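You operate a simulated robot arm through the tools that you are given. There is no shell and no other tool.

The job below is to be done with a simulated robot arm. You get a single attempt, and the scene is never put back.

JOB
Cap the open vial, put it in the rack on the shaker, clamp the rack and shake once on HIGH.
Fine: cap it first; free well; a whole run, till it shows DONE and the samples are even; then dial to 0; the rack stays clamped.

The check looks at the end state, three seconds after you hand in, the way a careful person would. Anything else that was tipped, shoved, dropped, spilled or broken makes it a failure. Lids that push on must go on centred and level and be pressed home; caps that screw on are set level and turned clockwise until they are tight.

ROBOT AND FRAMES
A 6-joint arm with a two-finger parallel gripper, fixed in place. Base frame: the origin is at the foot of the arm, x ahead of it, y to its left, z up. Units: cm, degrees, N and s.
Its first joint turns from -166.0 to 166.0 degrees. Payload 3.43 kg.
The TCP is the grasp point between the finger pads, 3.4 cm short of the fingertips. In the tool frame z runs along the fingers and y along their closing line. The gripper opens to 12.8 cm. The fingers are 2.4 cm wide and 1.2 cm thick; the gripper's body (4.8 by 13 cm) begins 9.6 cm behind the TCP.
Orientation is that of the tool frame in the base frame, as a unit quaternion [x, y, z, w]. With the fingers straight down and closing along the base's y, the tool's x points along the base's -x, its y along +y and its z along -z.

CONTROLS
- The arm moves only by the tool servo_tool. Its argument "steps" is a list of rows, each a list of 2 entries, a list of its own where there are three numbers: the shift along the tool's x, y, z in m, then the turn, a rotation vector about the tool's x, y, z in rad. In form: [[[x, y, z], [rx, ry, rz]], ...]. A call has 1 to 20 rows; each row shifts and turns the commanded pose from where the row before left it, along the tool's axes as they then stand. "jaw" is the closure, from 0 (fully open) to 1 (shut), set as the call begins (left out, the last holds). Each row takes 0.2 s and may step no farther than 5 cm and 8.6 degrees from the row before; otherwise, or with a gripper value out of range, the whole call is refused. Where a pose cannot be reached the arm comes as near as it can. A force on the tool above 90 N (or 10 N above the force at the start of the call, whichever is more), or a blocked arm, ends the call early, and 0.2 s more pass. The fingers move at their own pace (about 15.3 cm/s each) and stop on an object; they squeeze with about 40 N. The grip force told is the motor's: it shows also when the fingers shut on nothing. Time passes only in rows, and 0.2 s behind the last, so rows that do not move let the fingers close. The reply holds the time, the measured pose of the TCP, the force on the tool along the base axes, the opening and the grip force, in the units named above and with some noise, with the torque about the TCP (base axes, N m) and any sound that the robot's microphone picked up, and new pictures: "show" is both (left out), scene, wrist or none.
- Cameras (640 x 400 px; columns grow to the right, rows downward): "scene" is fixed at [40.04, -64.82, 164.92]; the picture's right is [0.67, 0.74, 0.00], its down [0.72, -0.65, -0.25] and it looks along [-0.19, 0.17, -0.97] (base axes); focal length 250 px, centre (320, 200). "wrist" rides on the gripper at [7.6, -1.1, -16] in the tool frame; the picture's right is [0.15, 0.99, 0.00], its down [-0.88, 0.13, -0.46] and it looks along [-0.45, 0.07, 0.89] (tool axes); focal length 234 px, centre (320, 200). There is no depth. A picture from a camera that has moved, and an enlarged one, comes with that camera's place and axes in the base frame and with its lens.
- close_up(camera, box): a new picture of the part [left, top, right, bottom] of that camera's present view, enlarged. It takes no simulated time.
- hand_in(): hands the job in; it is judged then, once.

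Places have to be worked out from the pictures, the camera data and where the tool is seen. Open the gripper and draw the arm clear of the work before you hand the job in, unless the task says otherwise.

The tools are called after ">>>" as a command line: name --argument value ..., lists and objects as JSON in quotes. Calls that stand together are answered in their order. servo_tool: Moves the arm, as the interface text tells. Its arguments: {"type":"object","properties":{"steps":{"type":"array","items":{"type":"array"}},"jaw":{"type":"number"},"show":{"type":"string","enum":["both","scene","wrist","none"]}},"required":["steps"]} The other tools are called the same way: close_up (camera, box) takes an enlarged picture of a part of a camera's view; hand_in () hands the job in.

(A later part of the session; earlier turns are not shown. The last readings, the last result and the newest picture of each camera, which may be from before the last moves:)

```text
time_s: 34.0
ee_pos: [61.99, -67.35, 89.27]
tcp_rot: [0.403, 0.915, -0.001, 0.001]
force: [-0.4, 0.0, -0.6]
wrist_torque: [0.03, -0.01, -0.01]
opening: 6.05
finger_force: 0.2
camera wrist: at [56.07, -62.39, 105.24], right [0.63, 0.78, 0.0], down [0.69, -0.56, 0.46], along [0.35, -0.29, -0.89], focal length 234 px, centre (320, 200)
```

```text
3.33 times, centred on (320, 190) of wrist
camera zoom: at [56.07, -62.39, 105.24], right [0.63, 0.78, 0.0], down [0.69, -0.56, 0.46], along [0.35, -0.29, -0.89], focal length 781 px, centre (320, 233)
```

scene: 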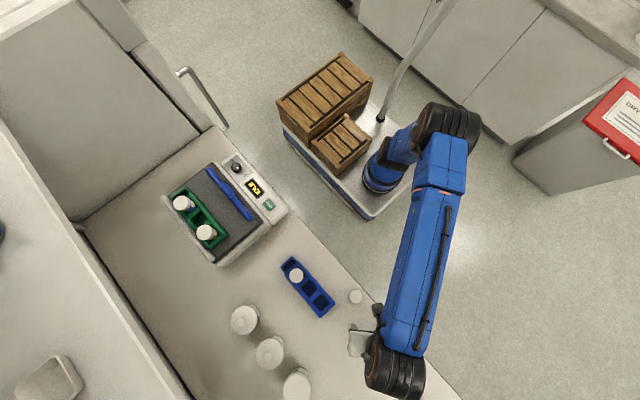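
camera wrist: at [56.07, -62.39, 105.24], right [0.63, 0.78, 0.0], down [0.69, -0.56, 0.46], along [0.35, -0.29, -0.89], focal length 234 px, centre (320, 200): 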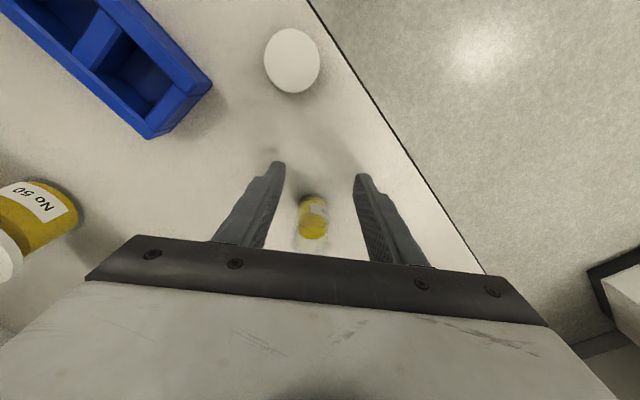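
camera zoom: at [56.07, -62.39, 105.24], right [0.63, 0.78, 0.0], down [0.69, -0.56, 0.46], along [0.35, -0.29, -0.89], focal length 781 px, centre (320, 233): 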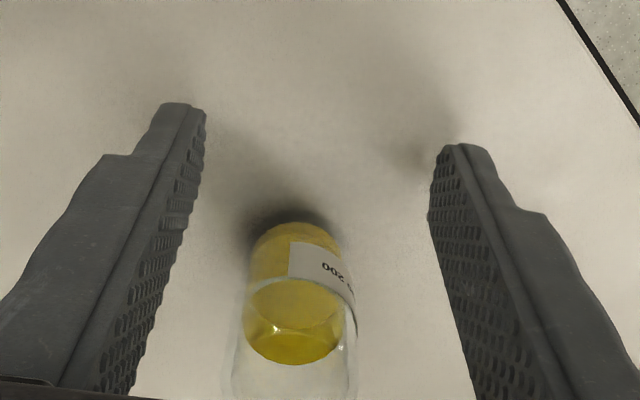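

Continuing outward the remaining 3.4 cm with a 1 mm sideways correction.

>>> servo_tool --steps '[[[-0.012, -0.001, 0], [0, 0, 0]], [[-0.012, 0, 0], [0, 0, 0]], [[-0.0105, 0, 0], [0, 0, 0]], [[0, 0, 0], [0, 0, 0]]]' --show "wrist"

>>> close_up --camera "wrist" --box '[240, 110, 400, 230]'

```text
time_s: 35.0
ee_pos: [64.4, -69.9, 89.29]
tcp_rot: [0.402, 0.916, 0.0, 0.0]
force: [-0.1, -0.3, 0.6]
wrist_torque: [0.0, 0.01, 0.02]
opening: 6.02
finger_force: 0.0
camera wrist: at [58.33, -65.02, 105.24], right [0.63, 0.78, 0.0], down [0.69, -0.56, 0.46], along [0.35, -0.29, -0.89], focal length 234 px, centre (320, 200)
```

wrist: 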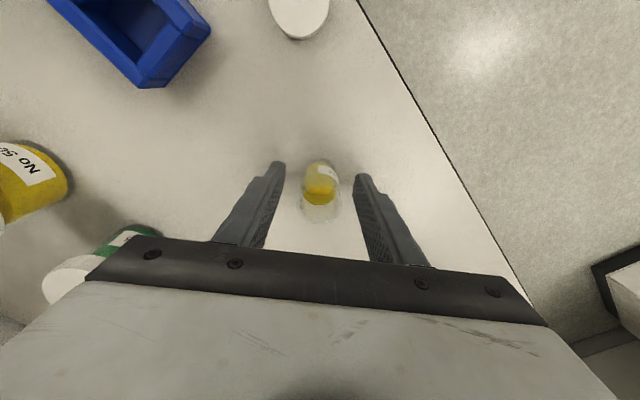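

```text
3.33 times, centred on (320, 170) of wrist
camera zoom: at [58.33, -65.02, 105.24], right [0.63, 0.78, 0.0], down [0.69, -0.56, 0.46], along [0.35, -0.29, -0.89], focal length 781 px, centre (320, 300)
```

zoom: 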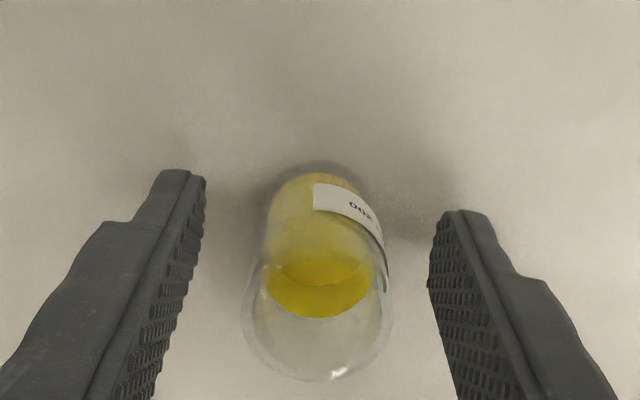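

Vial is straddled and centred. Closing gently on its body.

>>> servo_tool --steps '[[[0, 0, 0], [0, 0, 0]], [[0, 0, 0], [0, 0, 0]], [[0, 0, 0], [0, 0, 0]], [[0, 0, 0], [0, 0, 0]]]' --jaw 0.8 --show "wrist"

>>> close_up --camera "wrist" --box '[240, 110, 400, 230]'

```text
time_s: 36.0
ee_pos: [64.27, -69.93, 89.22]
tcp_rot: [0.402, 0.915, -0.001, 0.0]
force: [0.7, 0.3, 0.9]
wrist_torque: [0.05, -0.03, 0.0]
opening: 3.05
finger_force: 40.1
camera wrist: at [58.32, -65.02, 105.23], right [0.63, 0.78, 0.0], down [0.69, -0.56, 0.46], along [0.35, -0.29, -0.89], focal length 234 px, centre (320, 200)
```

wrist: 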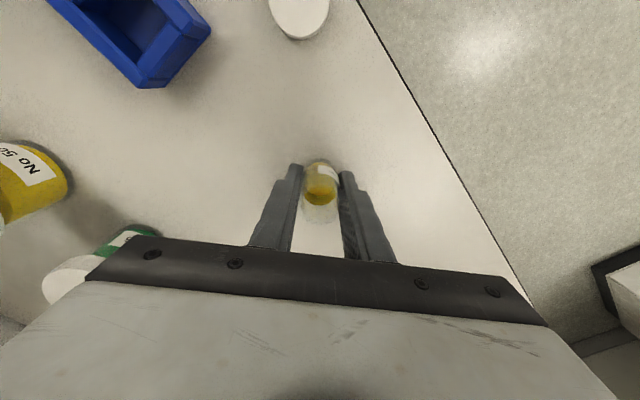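

```text
3.33 times, centred on (320, 170) of wrist
camera zoom: at [58.32, -65.02, 105.23], right [0.63, 0.78, 0.0], down [0.69, -0.56, 0.46], along [0.35, -0.29, -0.89], focal length 781 px, centre (320, 300)
```

zoom: 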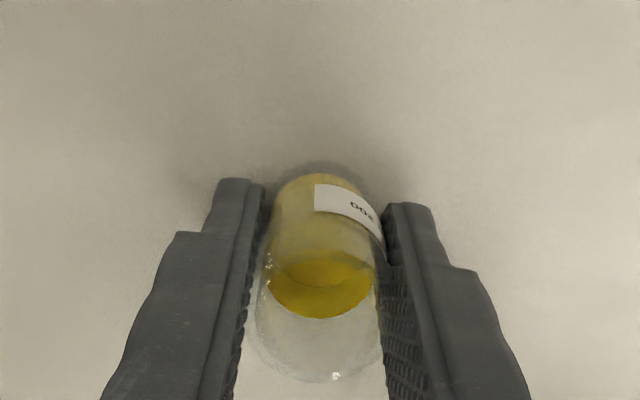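

Vial held (3.05 cm). Lifting 8 mm and carrying it smoothly 6 cm inward, then setting it down.

>>> servo_tool --steps '[[[0, 0, -0.004], [0, 0, 0]], [[0, 0, -0.004], [0, 0, 0]], [[0.006, 0, 0], [0, 0, 0]], [[0.012, 0, 0], [0, 0, 0]], [[0.014, 0, 0], [0, 0, 0]], [[0.014, 0, 0], [0, 0, 0]], [[0.009, 0, 0], [0, 0, 0]], [[0.005, 0, 0], [0, 0, 0]], [[0, 0, 0], [0, 0, 0]], [[0, 0, 0.004], [0, 0, 0]], [[0, 0, 0.003], [0, 0, 0]], [[0, 0, 0], [0, 0, 0]]]' --jaw 0.8

>>> close_up --camera "wrist" --box '[240, 110, 400, 230]'

```text
time_s: 38.6
ee_pos: [60.12, -65.55, 89.68]
tcp_rot: [0.402, 0.916, -0.002, 0.001]
force: [-0.4, -2.4, 18.1]
wrist_torque: [-0.24, 0.14, -0.06]
opening: 3.04
finger_force: 39.9
camera wrist: at [54.21, -60.54, 105.46], right [0.63, 0.78, 0.0], down [0.69, -0.56, 0.46], along [0.36, -0.29, -0.89], focal length 234 px, centre (320, 200)
```

scene: 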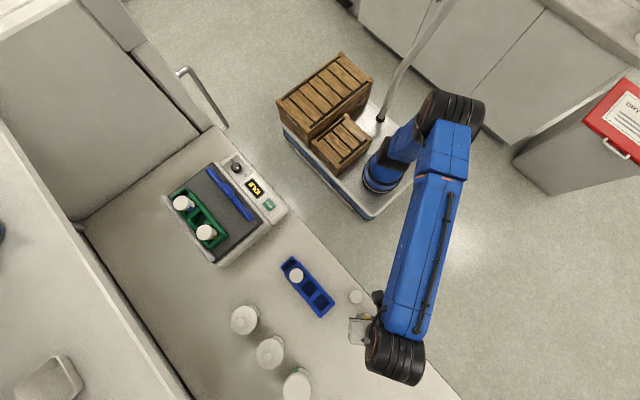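
wrist: 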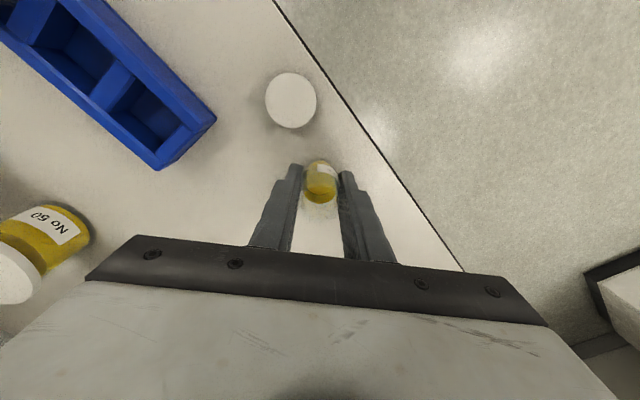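

```text
3.33 times, centred on (320, 170) of wrist
camera zoom: at [54.21, -60.54, 105.46], right [0.63, 0.78, 0.0], down [0.69, -0.56, 0.46], along [0.36, -0.29, -0.89], focal length 781 px, centre (320, 300)
```

zoom: 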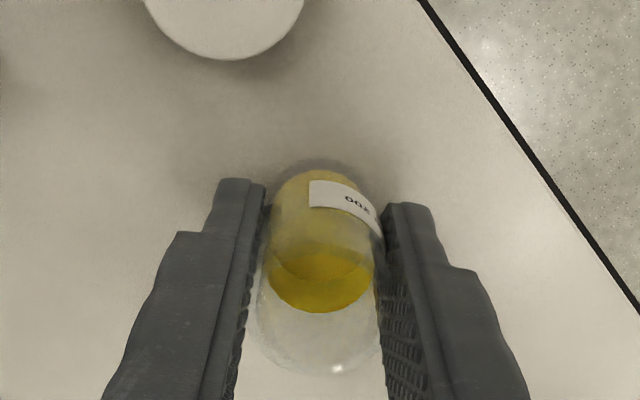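

The vial bottom already touches (18 N up), so I ease up 3 mm to relieve load before releasing.

>>> servo_tool --steps '[[[0, 0, -0.003], [0, 0, 0]], [[0, 0, 0], [0, 0, 0]], [[0, 0, 0], [0, 0, 0]]]' --jaw 0.8 --show "none"

```text
time_s: 39.4
ee_pos: [60.28, -65.56, 89.56]
tcp_rot: [0.402, 0.916, -0.001, 0.0]
force: [0.9, 0.2, 0.2]
wrist_torque: [0.04, -0.02, 0.01]
opening: 3.02
finger_force: 39.8
```

Load gone. Lowering 1 mm then opening.

>>> servo_tool --steps '[[[0, 0, 0.001], [0, 0, 0]], [[0, 0, 0], [0, 0, 0]]]' --jaw 0.8 --show "none"

>>> servo_tool --steps '[[[0, 0, 0], [0, 0, 0]], [[0, 0, 0], [0, 0, 0]], [[0, 0, -0.02], [0, 0, 0]], [[0, 0, -0.03], [0, 0, 0]], [[0, 0, -0.03], [0, 0, 0]], [[0, 0, -0.02], [0, 0, 0]], [[0, 0, 0], [0, 0, 0]]]' --jaw 0.55 --show "wrist"

>>> close_up --camera "wrist" --box '[240, 100, 400, 220]'

```text
time_s: 40.0
ee_pos: [60.2, -65.49, 89.65]
tcp_rot: [0.402, 0.916, -0.001, 0.0]
force: [-0.1, -0.3, 0.4]
wrist_torque: [-0.01, 0.02, -0.01]
opening: 2.95
finger_force: 40.0
```

```text
time_s: 41.6
ee_pos: [60.18, -65.5, 99.61]
tcp_rot: [0.402, 0.916, 0.0, 0.0]
force: [0.4, 0.1, -0.4]
wrist_torque: [0.01, 0.0, 0.01]
opening: 5.76
finger_force: 0.0
camera wrist: at [54.25, -60.54, 115.61], right [0.63, 0.78, 0.0], down [0.69, -0.56, 0.46], along [0.35, -0.29, -0.89], focal length 234 px, centre (320, 200)
```

wrist: 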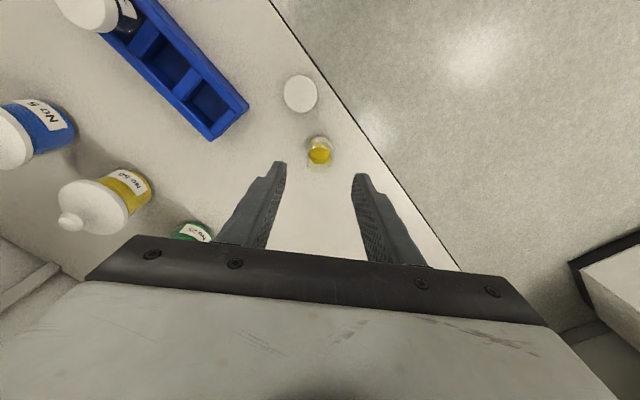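

```text
3.33 times, centred on (320, 160) of wrist
camera zoom: at [54.25, -60.54, 115.61], right [0.63, 0.78, 0.0], down [0.69, -0.56, 0.46], along [0.35, -0.29, -0.89], focal length 781 px, centre (320, 333)
```

zoom: 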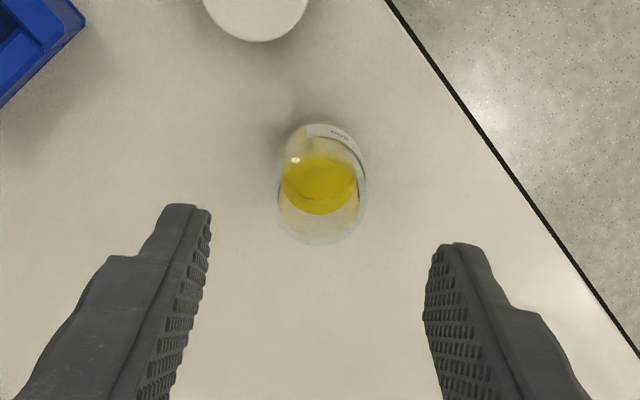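

Vial stands at about (60.5,-65.6). Rotating back to yaw −90 and moving so the camera is above the vial for a height-independent fix.

>>> servo_tool --steps '[[[0, 0, 0], [0, 0, -0.15]], [[0, 0, 0], [0, 0, -0.15]], [[0, 0, 0], [0, 0, -0.15]], [[0, 0, 0], [0, 0, -0.15]], [[0, 0, 0], [0, 0, -0.15]], [[0, 0, 0], [0, 0, -0.15]], [[0, 0, 0], [0, 0, -0.15]], [[0, 0, 0], [0, 0, -0.15]], [[0, 0, 0], [0, 0, -0.15]], [[0, 0, 0], [0, 0, -0.15]], [[0, 0, 0], [0, 0, -0.15]], [[0, 0, 0], [0, 0, -0.15]], [[0, 0, 0], [0, 0, -0.15]], [[0, 0, 0], [0, 0, -0.15]], [[0, 0, 0], [0, 0, -0.15]], [[0, 0, 0], [0, 0, -0.148]], [[-0.04, 0, 0], [0, 0, 0]], [[-0.035, 0, 0], [0, 0, 0]], [[0, 0, 0], [0, 0, 0]]]' --jaw 0.55 --show "wrist"

>>> close_up --camera "wrist" --box '[260, 30, 420, 150]'

```text
time_s: 45.6
ee_pos: [60.16, -58.01, 99.54]
tcp_rot: [-0.707, 0.707, -0.001, -0.001]
force: [-0.3, -0.2, 0.2]
wrist_torque: [-0.06, 0.0, 0.0]
opening: 5.75
finger_force: 0.0
camera wrist: at [61.32, -65.42, 115.6], right [-0.99, -0.15, 0.0], down [-0.13, 0.88, 0.45], along [-0.07, 0.45, -0.89], focal length 234 px, centre (320, 200)
```

wrist: 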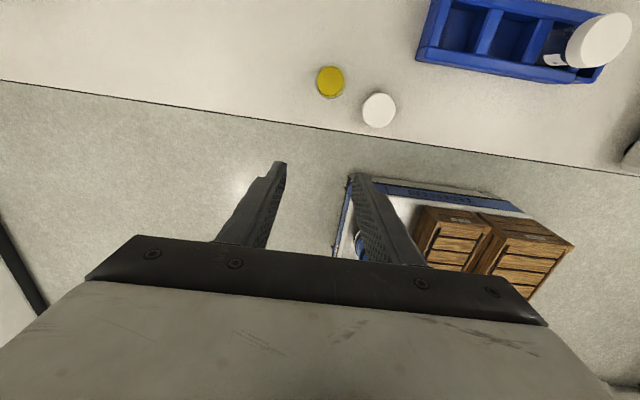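

```text
3.33 times, centred on (340, 90) of wrist
camera zoom: at [61.32, -65.42, 115.6], right [-0.99, -0.15, 0.0], down [-0.13, 0.88, 0.45], along [-0.07, 0.45, -0.89], focal length 781 px, centre (253, 567)
```

zoom: 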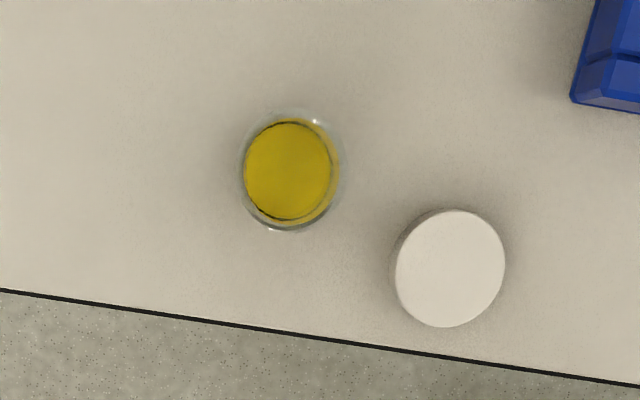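

Vial rim ≈ (60.19,-65.5) and the cap ≈ (54.02,-63.4). Moving over the cap with a narrower opening and descending.

>>> servo_tool --steps '[[[0.027, 0.0307, 0], [0, 0, 0]], [[0.0269, 0.0307, 0], [0, 0, 0]], [[0, 0, 0.03], [0, 0, 0]], [[0, 0, 0.03], [0, 0, 0]], [[0, 0, 0], [0, 0, 0]]]' --jaw 0.62 --show "wrist"

>>> close_up --camera "wrist" --box '[200, 80, 400, 230]'

```text
time_s: 46.8
ee_pos: [54.08, -63.42, 93.62]
tcp_rot: [-0.707, 0.707, 0.0, -0.001]
force: [-0.5, 0.2, 0.1]
wrist_torque: [-0.02, 0.0, -0.04]
opening: 4.83
finger_force: 0.0
camera wrist: at [55.11, -70.89, 109.55], right [-0.99, -0.15, 0.0], down [-0.13, 0.88, 0.45], along [-0.07, 0.45, -0.89], focal length 234 px, centre (320, 200)
```

wrist: 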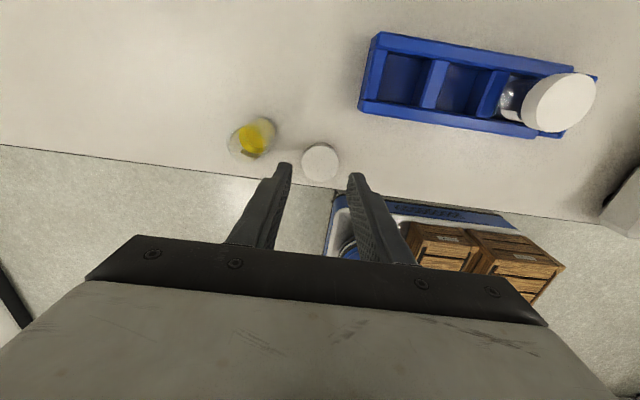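

```text
2.67 times, centred on (300, 155) of wrist
camera zoom: at [55.11, -70.89, 109.55], right [-0.99, -0.15, 0.0], down [-0.13, 0.88, 0.45], along [-0.07, 0.45, -0.89], focal length 624 px, centre (373, 320)
```

zoom: 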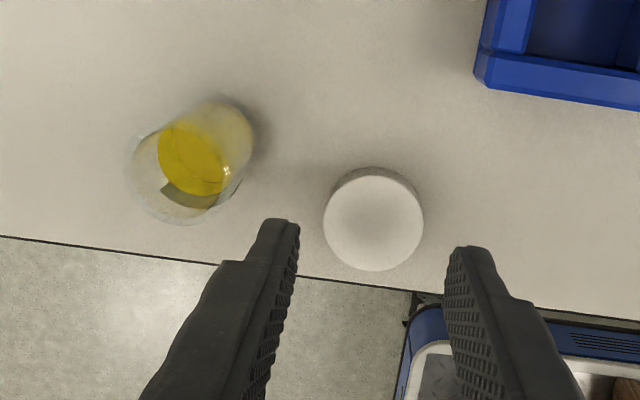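

Clear of the vial. Descending to z≈89.1, gripping the cap and lifting.

>>> servo_tool --steps '[[[0, 0, 0.025], [0, 0, 0]], [[0, 0, 0.02], [0, 0, 0]], [[0, 0, 0], [0, 0, 0]]]' --jaw 0.62 --show "none"

>>> servo_tool --steps '[[[0, 0, 0], [0, 0, 0]], [[0, 0, 0], [0, 0, 0]], [[0, 0, 0], [0, 0, 0]], [[0, 0, -0.02], [0, 0, 0]], [[0, 0, -0.04], [0, 0, 0]], [[0, 0.005, -0.04], [0, 0, 0]], [[0.021, 0, 0], [0, 0, 0]], [[0, 0, 0], [0, 0, 0]]]' --jaw 1.0 --show "none"

>>> servo_tool --steps '[[[0, 0, 0], [0, 0, 0.1428]], [[0, 0, 0], [0, 0, 0.1428]], [[0, 0, 0], [0, 0, 0.1428]], [[0, 0, 0], [0, 0, 0.1428]], [[0, 0, 0], [0, 0, 0.1428]], [[0, 0, 0], [0, 0, 0.1428]], [[0, 0, 0], [0, 0, 0.1428]], [[0, 0, 0], [0, 0, 0.1428]], [[0, 0, 0], [0, 0, 0.1428]], [[0, 0, 0], [0, 0, 0.1428]], [[0, 0, 0], [0, 0, 0.1428]], [[0, 0, 0], [0, 0, 0]]]' --jaw 1.0 --show "wrist"

>>> close_up --camera "wrist" --box '[260, 150, 380, 250]'

```text
time_s: 47.6
ee_pos: [54.09, -63.34, 89.1]
tcp_rot: [0.707, -0.707, 0.001, 0.0]
force: [0.3, 0.3, 0.8]
wrist_torque: [-0.01, -0.03, 0.0]
opening: 4.84
finger_force: 0.1
```

```text
time_s: 49.4
ee_pos: [53.59, -65.45, 99.02]
tcp_rot: [0.708, -0.706, 0.001, 0.001]
force: [-0.5, -0.3, -0.5]
wrist_torque: [-0.03, 0.04, 0.03]
opening: 3.53
finger_force: 39.7
```

```text
time_s: 52.0
ee_pos: [53.46, -65.56, 99.03]
tcp_rot: [0.001, 1.0, 0.0, 0.001]
force: [0.6, 0.0, 0.8]
wrist_torque: [-0.03, 0.02, 0.0]
opening: 3.5
finger_force: 39.8
camera wrist: at [45.99, -66.51, 115.06], right [-0.14, 0.99, 0.0], down [0.88, 0.13, 0.46], along [0.45, 0.06, -0.89], focal length 234 px, centre (320, 200)
```

wrist: 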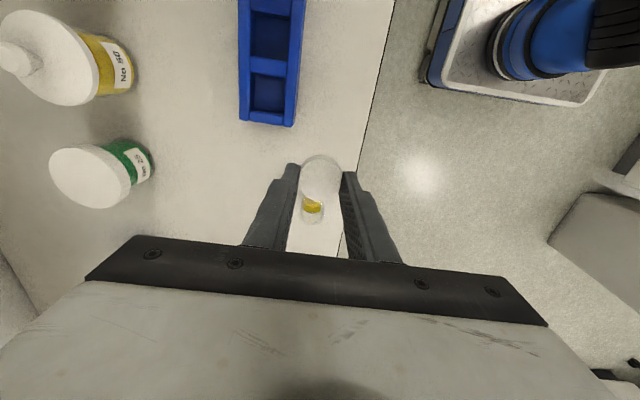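

```text
4.00 times, centred on (320, 200) of wrist
camera zoom: at [45.99, -66.51, 115.06], right [-0.14, 0.99, 0.0], down [0.88, 0.13, 0.46], along [0.45, 0.06, -0.89], focal length 937 px, centre (320, 200)
```

zoom: 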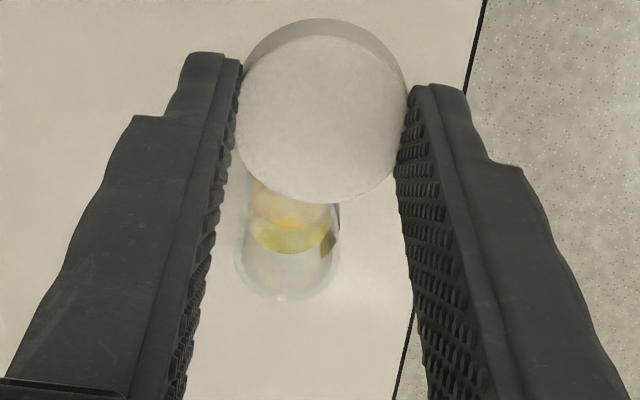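

Rim re-measured: (60.19,-65.5), consistent in both views. Moving the cap over it and descending to ~7 mm above the rim.

>>> servo_tool --steps '[[[-0.0225, 0, 0], [0, 0, 0]], [[-0.0225, 0, 0], [0, 0, 0]], [[-0.0221, 0, 0], [0, 0, 0]], [[0, 0, 0], [0, 0, 0]], [[0, 0, 0.015], [0, 0, 0]], [[0, 0, 0.013], [0, 0, 0]], [[0, 0, 0], [0, 0, 0]]]' --jaw 1.0

>>> close_up --camera "wrist" --box '[260, 130, 380, 230]'

>>> close_up --camera "scene" --box '[320, 280, 420, 370]'

```text
time_s: 53.6
ee_pos: [60.33, -65.52, 96.42]
tcp_rot: [0.0, 1.0, 0.0, 0.0]
force: [0.2, -0.2, 0.2]
wrist_torque: [0.0, 0.01, -0.02]
opening: 3.56
finger_force: 39.7
camera wrist: at [52.76, -66.55, 112.32], right [-0.15, 0.99, 0.0], down [0.88, 0.13, 0.46], along [0.45, 0.07, -0.89], focal length 234 px, centre (320, 200)
```

scene: 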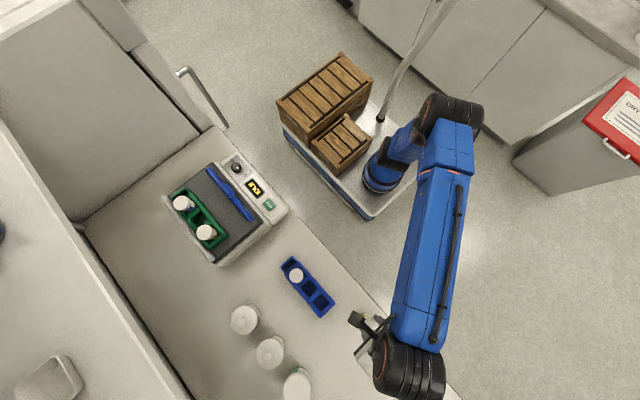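
wrist: 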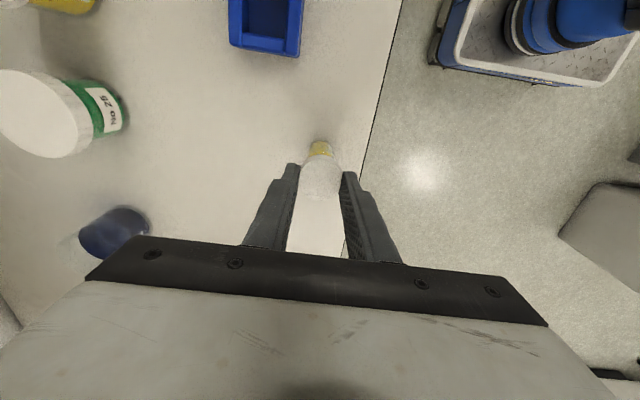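

```text
4.00 times, centred on (320, 180) of wrist
camera zoom: at [52.76, -66.55, 112.32], right [-0.15, 0.99, 0.0], down [0.88, 0.13, 0.46], along [0.45, 0.07, -0.89], focal length 937 px, centre (320, 280)
```

zoom: 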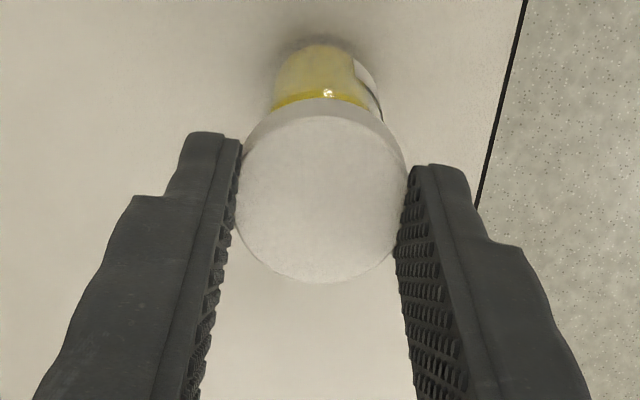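

```text
4.44 times, centred on (370, 325) of scene
camera zoom: at [40.04, -64.82, 164.92], right [0.67, 0.74, 0.0], down [0.72, -0.65, -0.25], along [-0.19, 0.17, -0.97], focal length 1109 px, centre (98, -356)
```

zoom: 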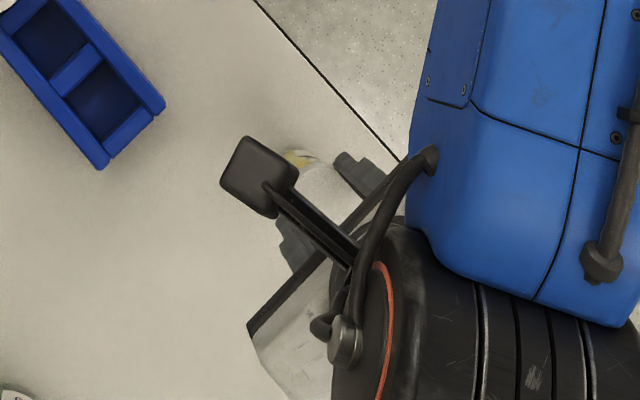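

Checking the lateral alignment between vial and cap at higher magnification before touching.

>>> close_up --camera "wrist" --box '[295, 130, 345, 165]'

>>> close_up --camera "wrist" --box '[290, 140, 350, 205]'

```text
11.43 times, centred on (320, 148) of wrist
camera zoom: at [52.76, -66.55, 112.32], right [-0.15, 0.99, 0.0], down [0.88, 0.13, 0.46], along [0.45, 0.07, -0.89], focal length 2676 px, centre (320, 800)
```

zoom: 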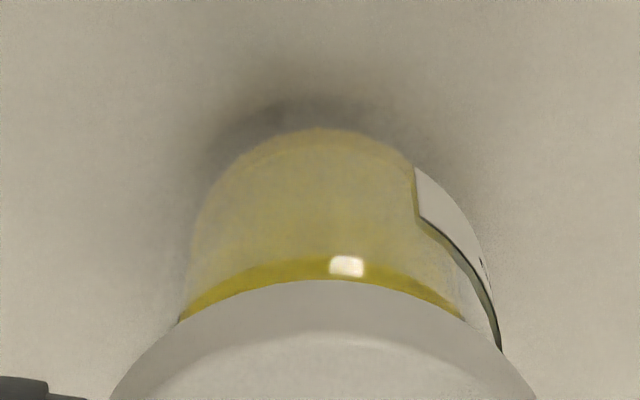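

```text
6.15 times, centred on (320, 172) of wrist
camera zoom: at [52.76, -66.55, 112.32], right [-0.15, 0.99, 0.0], down [0.88, 0.13, 0.46], along [0.45, 0.07, -0.89], focal length 1441 px, centre (320, 369)
```

zoom: 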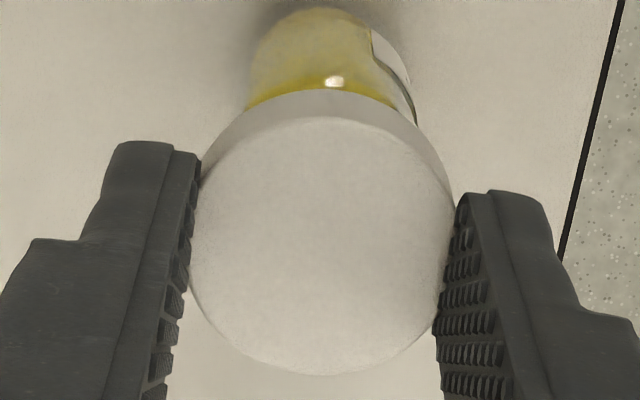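

Alignment is within about 0.5 mm. Nudging +0.5 mm in y and descending in small steps until contact.

>>> servo_tool --steps '[[[0, 0.0005, 0.004], [0, 0, 0]], [[0, 0, 0.002], [0, 0, 0]], [[0, 0, 0.002], [0, 0, 0]], [[0, 0, 0], [0, 0, 0]]]' --jaw 1.0 --show "wrist"

>>> close_up --camera "wrist" --box '[290, 130, 350, 205]'

```text
time_s: 54.6
ee_pos: [60.37, -65.4, 95.55]
tcp_rot: [0.0, 1.0, 0.0, 0.0]
force: [0.1, -0.1, -0.4]
wrist_torque: [0.0, -0.02, -0.02]
opening: 3.51
finger_force: 40.0
camera wrist: at [52.76, -66.49, 111.47], right [-0.15, 0.99, 0.0], down [0.88, 0.13, 0.46], along [0.45, 0.07, -0.89], focal length 234 px, centre (320, 200)
```

wrist: 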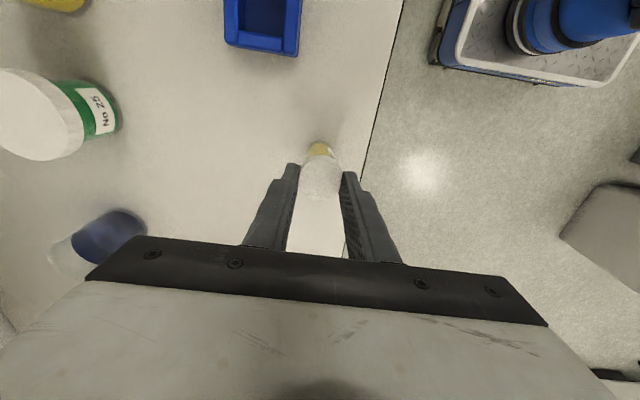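

```text
5.33 times, centred on (320, 168) of wrist
camera zoom: at [52.76, -66.49, 111.47], right [-0.15, 0.99, 0.0], down [0.88, 0.13, 0.46], along [0.45, 0.07, -0.89], focal length 1249 px, centre (320, 373)
```

zoom: 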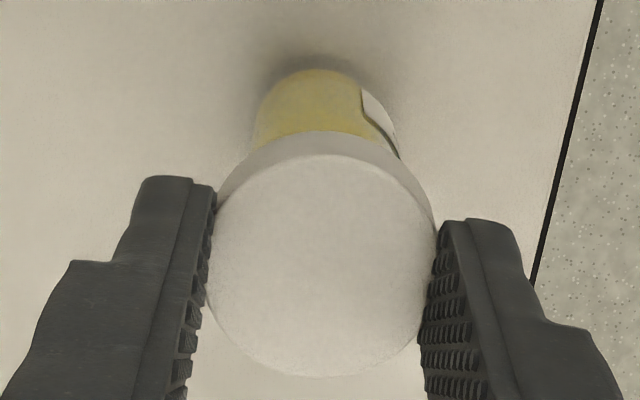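

No contact yet at z=95.55. Continuing down in 1 mm steps.

>>> servo_tool --steps '[[[0, 0, 0.001], [0, 0, 0]], [[0, 0, 0.001], [0, 0, 0]], [[0, 0, 0.001], [0, 0, 0]], [[0, 0, 0], [0, 0, 0]]]' --jaw 1.0 --show "none"

>>> servo_tool --steps '[[[0, 0, 0.001], [0, 0, 0]], [[0, 0, 0.001], [0, 0, 0]], [[0, 0, 0], [0, 0, 0]]]' --jaw 1.0 --show "none"

```text
time_s: 55.6
ee_pos: [60.4, -65.52, 95.3]
tcp_rot: [0.0, 1.0, 0.0, 0.0]
force: [-0.7, -0.1, 0.2]
wrist_torque: [-0.01, 0.0, -0.02]
opening: 3.55
finger_force: 39.6
```

```text
time_s: 56.4
ee_pos: [60.29, -65.41, 95.06]
tcp_rot: [-0.001, 1.0, -0.001, 0.0]
force: [0.4, -0.2, 0.4]
wrist_torque: [-0.01, -0.03, -0.01]
opening: 3.55
finger_force: 40.4
```

Averaged readings suggest the TCP is ~1 mm too far in x; correcting by 0.8 mm and continuing down.

>>> servo_tool --steps '[[[0.0008, 0, 0], [0, 0, 0]], [[0, 0, 0.001], [0, 0, 0]], [[0, 0, 0.001], [0, 0, 0]], [[0, 0, 0], [0, 0, 0]]]' --jaw 1.0 --show "none"

>>> servo_tool --steps '[[[0, 0, 0.001], [0, 0, 0]], [[0, 0, 0.001], [0, 0, 0]], [[0, 0, 0], [0, 0, 0]]]' --jaw 1.0 --show "wrist"

>>> close_up --camera "wrist" --box '[290, 130, 350, 205]'

```text
time_s: 57.4
ee_pos: [60.16, -65.4, 94.85]
tcp_rot: [0.0, 1.0, -0.001, -0.001]
force: [-0.2, -0.1, -0.4]
wrist_torque: [-0.03, 0.0, -0.04]
opening: 3.54
finger_force: 40.1
```

```text
time_s: 58.2
ee_pos: [60.26, -65.4, 94.61]
tcp_rot: [0.0, 1.0, 0.0, 0.0]
force: [0.7, 0.3, 0.7]
wrist_torque: [-0.02, 0.0, 0.0]
opening: 3.51
finger_force: 39.6
camera wrist: at [52.65, -66.45, 110.56], right [-0.15, 0.99, 0.0], down [0.88, 0.13, 0.46], along [0.45, 0.07, -0.89], focal length 234 px, centre (320, 200)
```

wrist: 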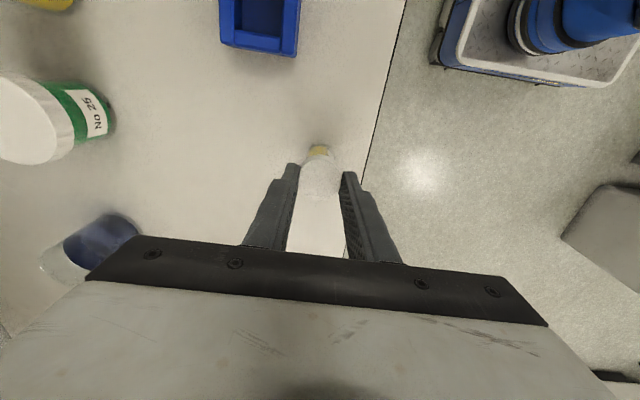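

```text
5.33 times, centred on (320, 168) of wrist
camera zoom: at [52.65, -66.45, 110.56], right [-0.15, 0.99, 0.0], down [0.88, 0.13, 0.46], along [0.45, 0.07, -0.89], focal length 1249 px, centre (320, 373)
```

zoom: 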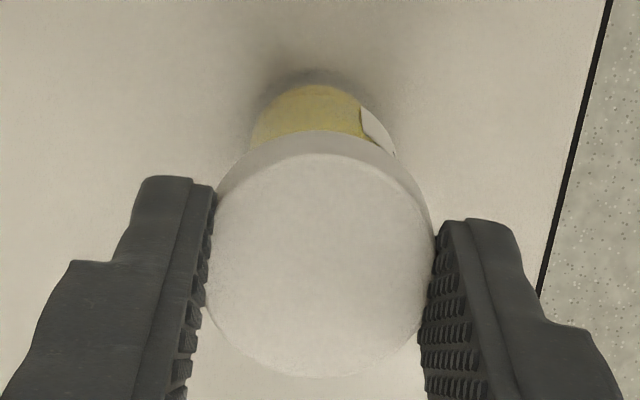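

Still no force; cap bottom is at about z=90.5. Continuing down slowly with a tiny y correction.

>>> servo_tool --steps '[[[0, -0.0004, 0.001], [0, 0, 0]], [[0, 0, 0.001], [0, 0, 0]], [[0, 0, 0.001], [0, 0, 0]], [[0, 0, 0], [0, 0, 0]]]' --jaw 1.0 --show "none"

>>> servo_tool --steps '[[[0, 0, 0.001], [0, 0, 0]], [[0, 0, 0.001], [0, 0, 0]], [[0, 0, 0], [0, 0, 0]]]' --jaw 1.0 --show "none"

>>> servo_tool --steps '[[[0, 0, 0.001], [0, 0, 0]], [[0, 0, 0.001], [0, 0, 0]], [[0, 0, 0], [0, 0, 0]]]' --jaw 1.0 --show "wrist"

>>> close_up --camera "wrist" --box '[290, 130, 350, 205]'

```text
time_s: 59.2
ee_pos: [60.15, -65.5, 94.35]
tcp_rot: [0.0, 1.0, -0.001, 0.0]
force: [-0.4, 1.0, -0.2]
wrist_torque: [0.0, -0.02, 0.01]
opening: 3.54
finger_force: 39.6
```

```text
time_s: 60.0
ee_pos: [60.25, -65.42, 94.04]
tcp_rot: [0.0, 1.0, 0.0, 0.0]
force: [-0.4, -0.6, 0.8]
wrist_torque: [0.02, 0.01, 0.01]
opening: 3.55
finger_force: 40.2
```

```text
time_s: 60.8
ee_pos: [60.22, -65.41, 93.91]
tcp_rot: [0.0, 1.0, -0.001, 0.0]
force: [-0.6, -0.1, 2.3]
wrist_torque: [0.0, 0.01, 0.03]
opening: 3.54
finger_force: 40.3
heard: snap
camera wrist: at [52.63, -66.51, 109.85], right [-0.15, 0.99, 0.0], down [0.88, 0.13, 0.46], along [0.45, 0.07, -0.89], focal length 234 px, centre (320, 200)
```

wrist: 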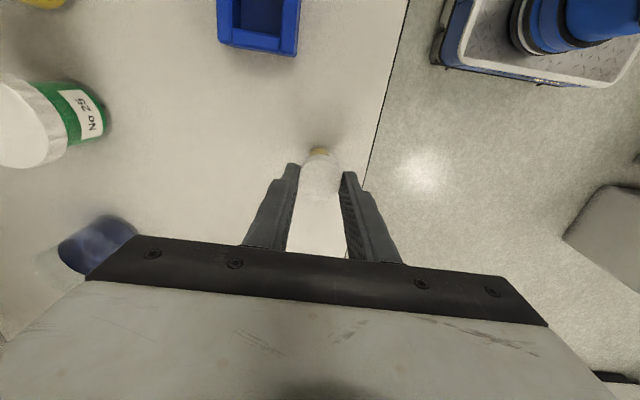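

```text
5.33 times, centred on (320, 168) of wrist
camera zoom: at [52.63, -66.51, 109.85], right [-0.15, 0.99, 0.0], down [0.88, 0.13, 0.46], along [0.45, 0.07, -0.89], focal length 1249 px, centre (320, 373)
```

zoom: 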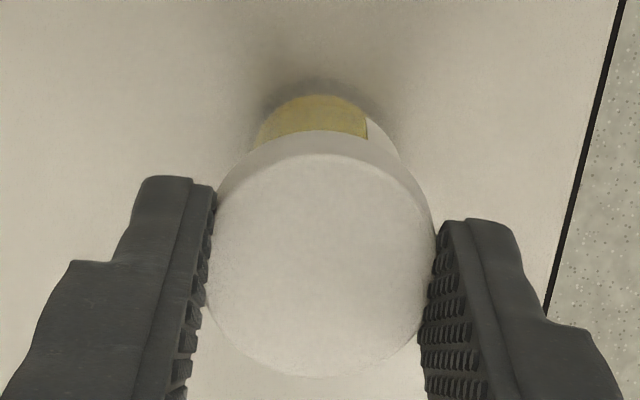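

A "snap" was heard: the cap is a push-on type. Pressing a little more to be sure it is home.

>>> servo_tool --steps '[[[0, 0, 0.001], [0, 0, 0]], [[0, 0, 0.001], [0, 0, 0]], [[0, 0, 0], [0, 0, 0]]]' --jaw 1.0 --show "none"

```text
time_s: 61.6
ee_pos: [60.15, -65.39, 93.94]
tcp_rot: [0.0, 1.0, -0.002, 0.001]
force: [1.1, -1.8, 26.9]
wrist_torque: [-0.06, -0.02, 0.01]
opening: 3.52
finger_force: 39.8
```

27 N of firm seating with no further travel; the cap is home. Relieving, opening and rising to inspect.

>>> servo_tool --steps '[[[0, 0, -0.002], [0, 0, 0]], [[0, 0, 0], [0, 0, 0]]]' --jaw 1.0 --show "none"

>>> servo_tool --steps '[[[0, 0, 0], [0, 0, 0]], [[0, 0, 0], [0, 0, 0]], [[0, 0, -0.02], [0, 0, 0]], [[0, 0, -0.03], [0, 0, 0]], [[0, 0, -0.03], [0, 0, 0]], [[0.03, 0, -0.02], [0, 0, 0]], [[0, 0, 0], [0, 0, 0]]]' --jaw 0.6

>>> close_up --camera "wrist" --box '[240, 110, 400, 230]'

```text
time_s: 62.2
ee_pos: [60.27, -65.31, 93.93]
tcp_rot: [0.0, 1.0, -0.001, 0.0]
force: [-0.1, 0.8, 15.1]
wrist_torque: [0.09, -0.02, -0.02]
opening: 3.56
finger_force: 40.0
```

```text
time_s: 63.8
ee_pos: [57.24, -65.43, 103.9]
tcp_rot: [0.0, 1.0, -0.001, 0.0]
force: [0.5, -0.7, 0.1]
wrist_torque: [0.0, -0.03, -0.01]
opening: 5.11
finger_force: 0.1
camera wrist: at [49.71, -66.51, 119.91], right [-0.15, 0.99, 0.0], down [0.88, 0.13, 0.46], along [0.45, 0.07, -0.89], focal length 234 px, centre (320, 200)
```

scene: 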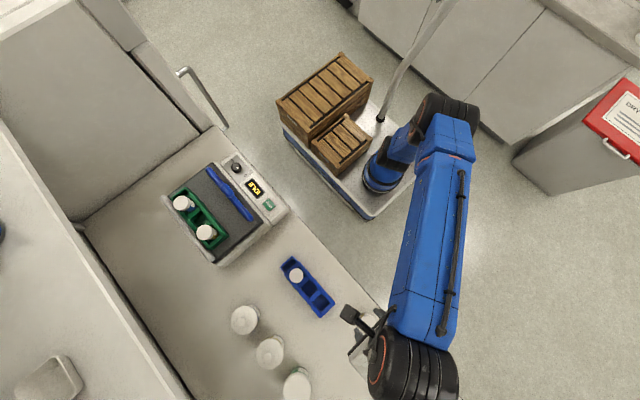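
wrist: 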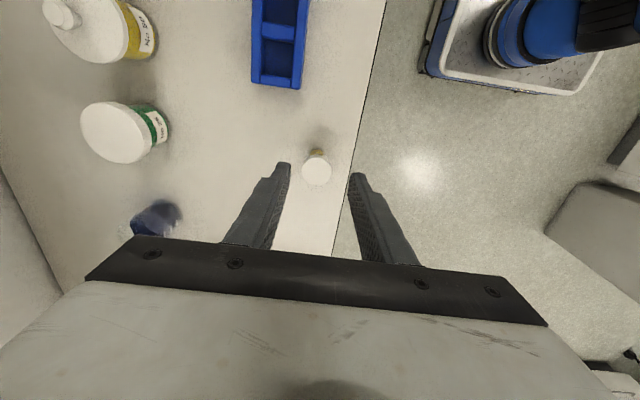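

```text
3.33 times, centred on (320, 170) of wrist
camera zoom: at [49.71, -66.51, 119.91], right [-0.15, 0.99, 0.0], down [0.88, 0.13, 0.46], along [0.45, 0.07, -0.89], focal length 781 px, centre (320, 300)
```

zoom: 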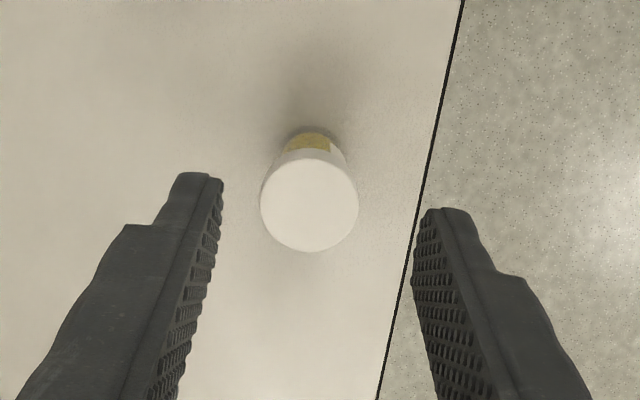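

Vial is capped, upright at about (60.2,-65.45). Now moving over to the shaker for a survey of rack, clamp bar, dial and panel.

>>> servo_tool --steps '[[[0.01, 0, -0.035], [0, 0, 0]], [[0.03, -0.005, -0.035], [0, 0, 0]], [[0.04, -0.008, -0.02], [0, 0, 0]], [[0.04, -0.008, -0.02], [0, 0, 0]], [[0.04, -0.008, 0], [0, 0, 0]], [[0.04, -0.008, 0], [0, 0, 0]], [[0.04, -0.008, 0], [0, 0, 0]], [[0.04, -0.008, 0], [0, 0, 0]], [[0.04, -0.008, 0], [0, 0, 0]], [[0.04, -0.008, 0], [0, 0, 0]], [[0.04, -0.008, 0], [0, 0, 0]], [[0.04, -0.008, 0], [0, 0, 0]], [[0.04, -0.008, 0], [0, 0, 0]], [[0.04, -0.008, 0], [0, 0, 0]], [[0.03, -0.008, 0], [0, 0, 0]], [[0, 0, 0], [0, 0, 0]]]' --jaw 0.6

>>> close_up --camera "wrist" --box '[180, 60, 460, 240]'

```text
time_s: 67.2
ee_pos: [2.48, -73.79, 109.57]
tcp_rot: [0.0, 1.0, -0.004, -0.001]
force: [-0.5, 0.0, -0.3]
wrist_torque: [-0.03, 0.04, 0.0]
opening: 5.12
finger_force: 0.1
out of reach, approached as far as the arm can: row 4, 9, 10, 11, 12, 13, 14, 15
camera wrist: at [-5.04, -74.74, 125.53], right [-0.15, 0.99, -0.01], down [0.88, 0.13, 0.45], along [0.45, 0.06, -0.89], focal length 234 px, centre (320, 200)
```

scene: 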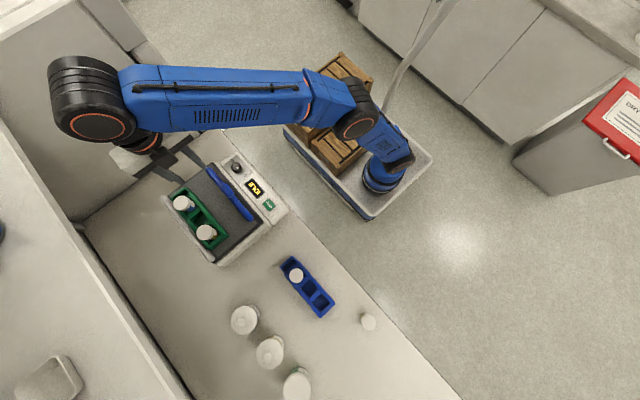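
wrist: 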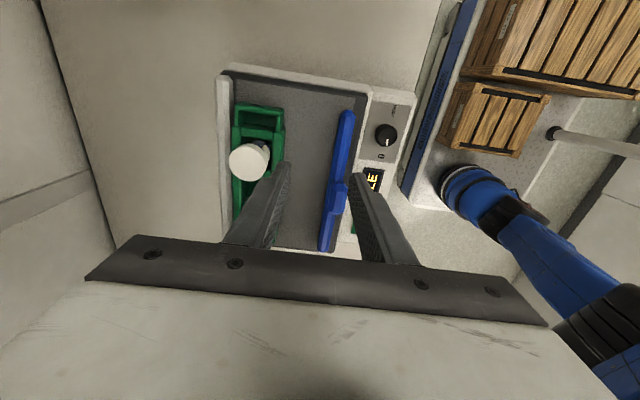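

```text
2.22 times, centred on (320, 150) of wrist
camera zoom: at [-5.04, -74.74, 125.53], right [-0.15, 0.99, -0.01], down [0.88, 0.13, 0.45], along [0.45, 0.06, -0.89], focal length 520 px, centre (320, 311)
```

zoom: 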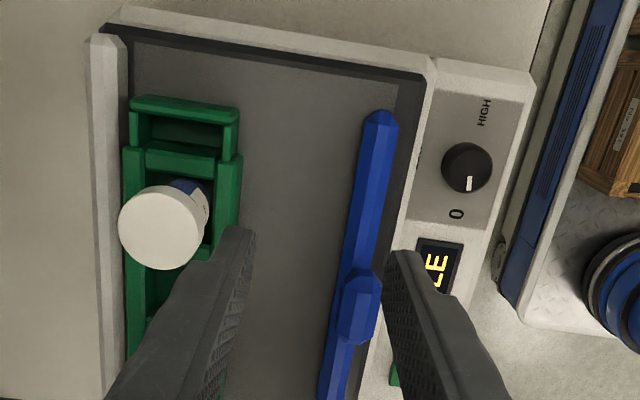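

The view shows the green rack (vial caps), blue clamp bar with a handle, a dial marked 0/HIGH and the display. I'll take a better viewpoint with yaw −90 looking across from behind the rack.

>>> servo_tool --steps '[[[-0.02, 0.01, 0.02], [0, 0, 0]], [[-0.025, 0.008, 0.025], [0, 0, 0]], [[0, 0, 0], [0, 0, -0.1428]], [[0, 0, 0], [0, 0, -0.1428]], [[0, 0, 0], [0, 0, -0.1428]], [[0, 0, 0], [0, 0, -0.1428]], [[0, 0, 0], [0, 0, -0.1428]], [[0, 0, 0], [0, 0, -0.1428]], [[0, 0, 0], [0, 0, -0.1428]], [[0, 0, 0], [0, 0, -0.1428]], [[0, 0, 0], [0, 0, -0.1428]], [[0, 0, 0], [0, 0, -0.1428]], [[0, 0, 0], [0, 0, -0.1428]], [[0, 0, 0], [0, 0, 0]]]' --jaw 0.6

>>> close_up --camera "wrist" --box '[200, 0, 480, 180]'

```text
time_s: 70.2
ee_pos: [7.07, -72.12, 105.01]
tcp_rot: [-0.54, 0.842, 0.0, -0.001]
force: [0.0, 0.2, 0.4]
wrist_torque: [0.02, -0.01, 0.0]
opening: 5.08
finger_force: 0.1
out of reach, approached as far as the arm can: row 11, 12, 13
camera wrist: at [4.89, -79.35, 120.99], right [-0.96, 0.28, 0.0], down [0.25, 0.86, 0.45], along [0.13, 0.44, -0.89], focal length 234 px, centre (320, 200)
```

scene: 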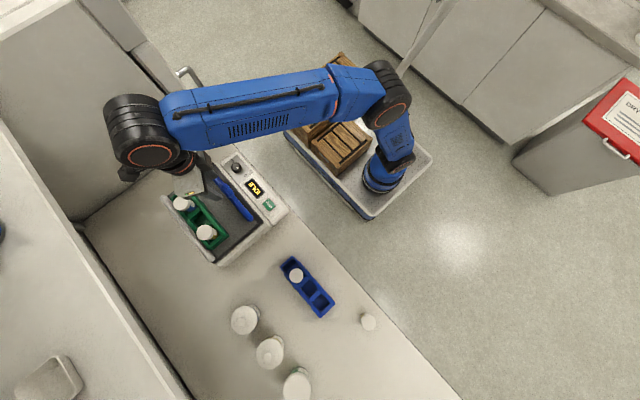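
wrist: 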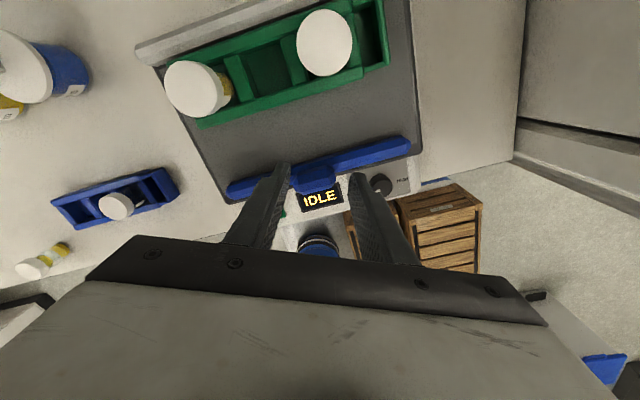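

```text
2.22 times, centred on (340, 90) of wrist
camera zoom: at [4.89, -79.35, 120.99], right [-0.96, 0.28, 0.0], down [0.25, 0.86, 0.45], along [0.13, 0.44, -0.89], focal length 520 px, centre (276, 444)
```

zoom: 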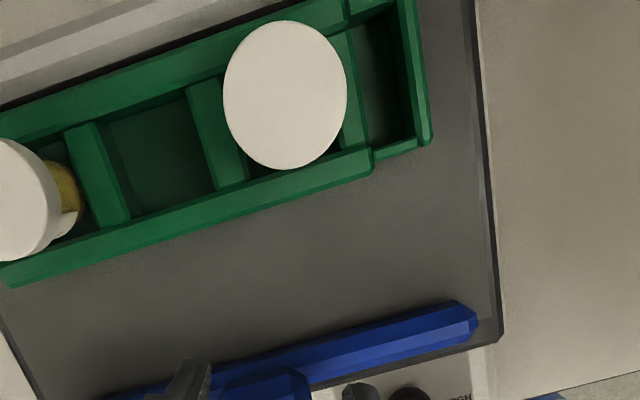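

Joint 6 stopped at about 65° of yaw here, fine. The rack has three wells, the middle one free at about (9.2,-81.2); the small −x end slot is just a hand loop. I'll rotate back to yaw 0 and test reach and height above the middle well.

>>> servo_tool --steps '[[[0, 0, 0], [0, 0, 0.1425]], [[0, 0, 0], [0, 0, 0.1425]], [[0, 0, 0], [0, 0, 0.1425]], [[0, 0, 0], [0, 0, 0.1425]], [[0, 0, 0], [0, 0, 0.1425]], [[0, 0, 0], [0, 0, 0.1425]], [[0, 0, 0], [0, 0, 0.1425]], [[0, 0, 0], [0, 0, 0.1422]], [[-0.01, -0.025, -0.02], [0, 0, 0]], [[-0.01, -0.03, -0.02], [0, 0, 0]], [[0, -0.035, -0.02], [0, 0, 0]], [[0, 0, 0], [0, 0, 0]]]' --jaw 0.6

>>> close_up --camera "wrist" --box '[180, 40, 420, 240]'

```text
time_s: 72.8
ee_pos: [9.57, -78.52, 107.92]
tcp_rot: [-0.001, 1.0, -0.004, -0.001]
force: [0.7, -0.1, -0.4]
wrist_torque: [0.03, 0.02, -0.02]
opening: 5.16
finger_force: 0.0
out of reach, approached as far as the arm can: row 10, 11
camera wrist: at [2.01, -79.52, 123.97], right [-0.15, 0.99, -0.01], down [0.88, 0.13, 0.45], along [0.45, 0.06, -0.89], focal length 234 px, centre (320, 200)
```

scene: 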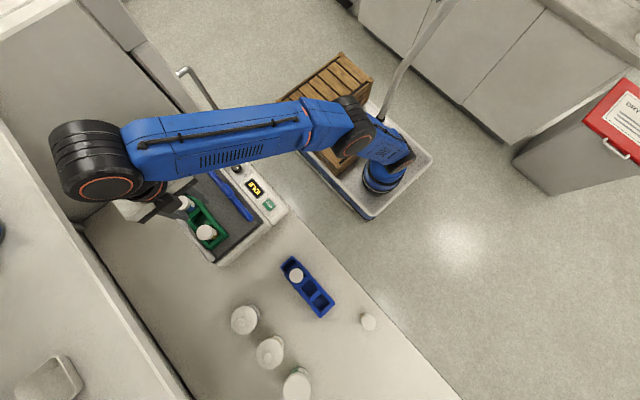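
wrist: 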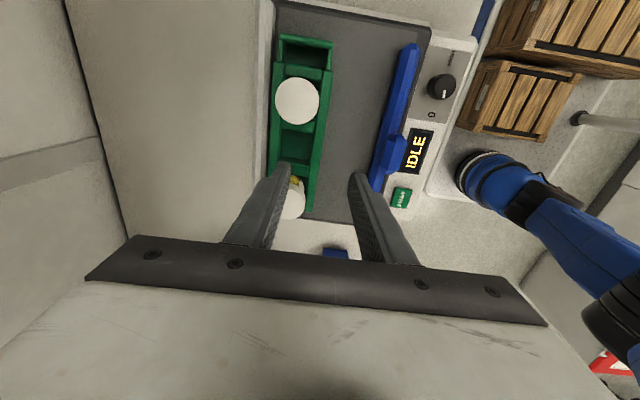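

```text
2.00 times, centred on (300, 140) of wrist
camera zoom: at [2.01, -79.52, 123.97], right [-0.15, 0.99, -0.01], down [0.88, 0.13, 0.45], along [0.45, 0.06, -0.89], focal length 468 px, centre (360, 320)
```

zoom: 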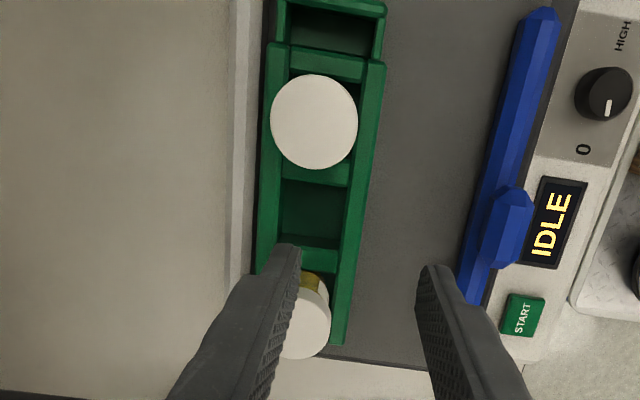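

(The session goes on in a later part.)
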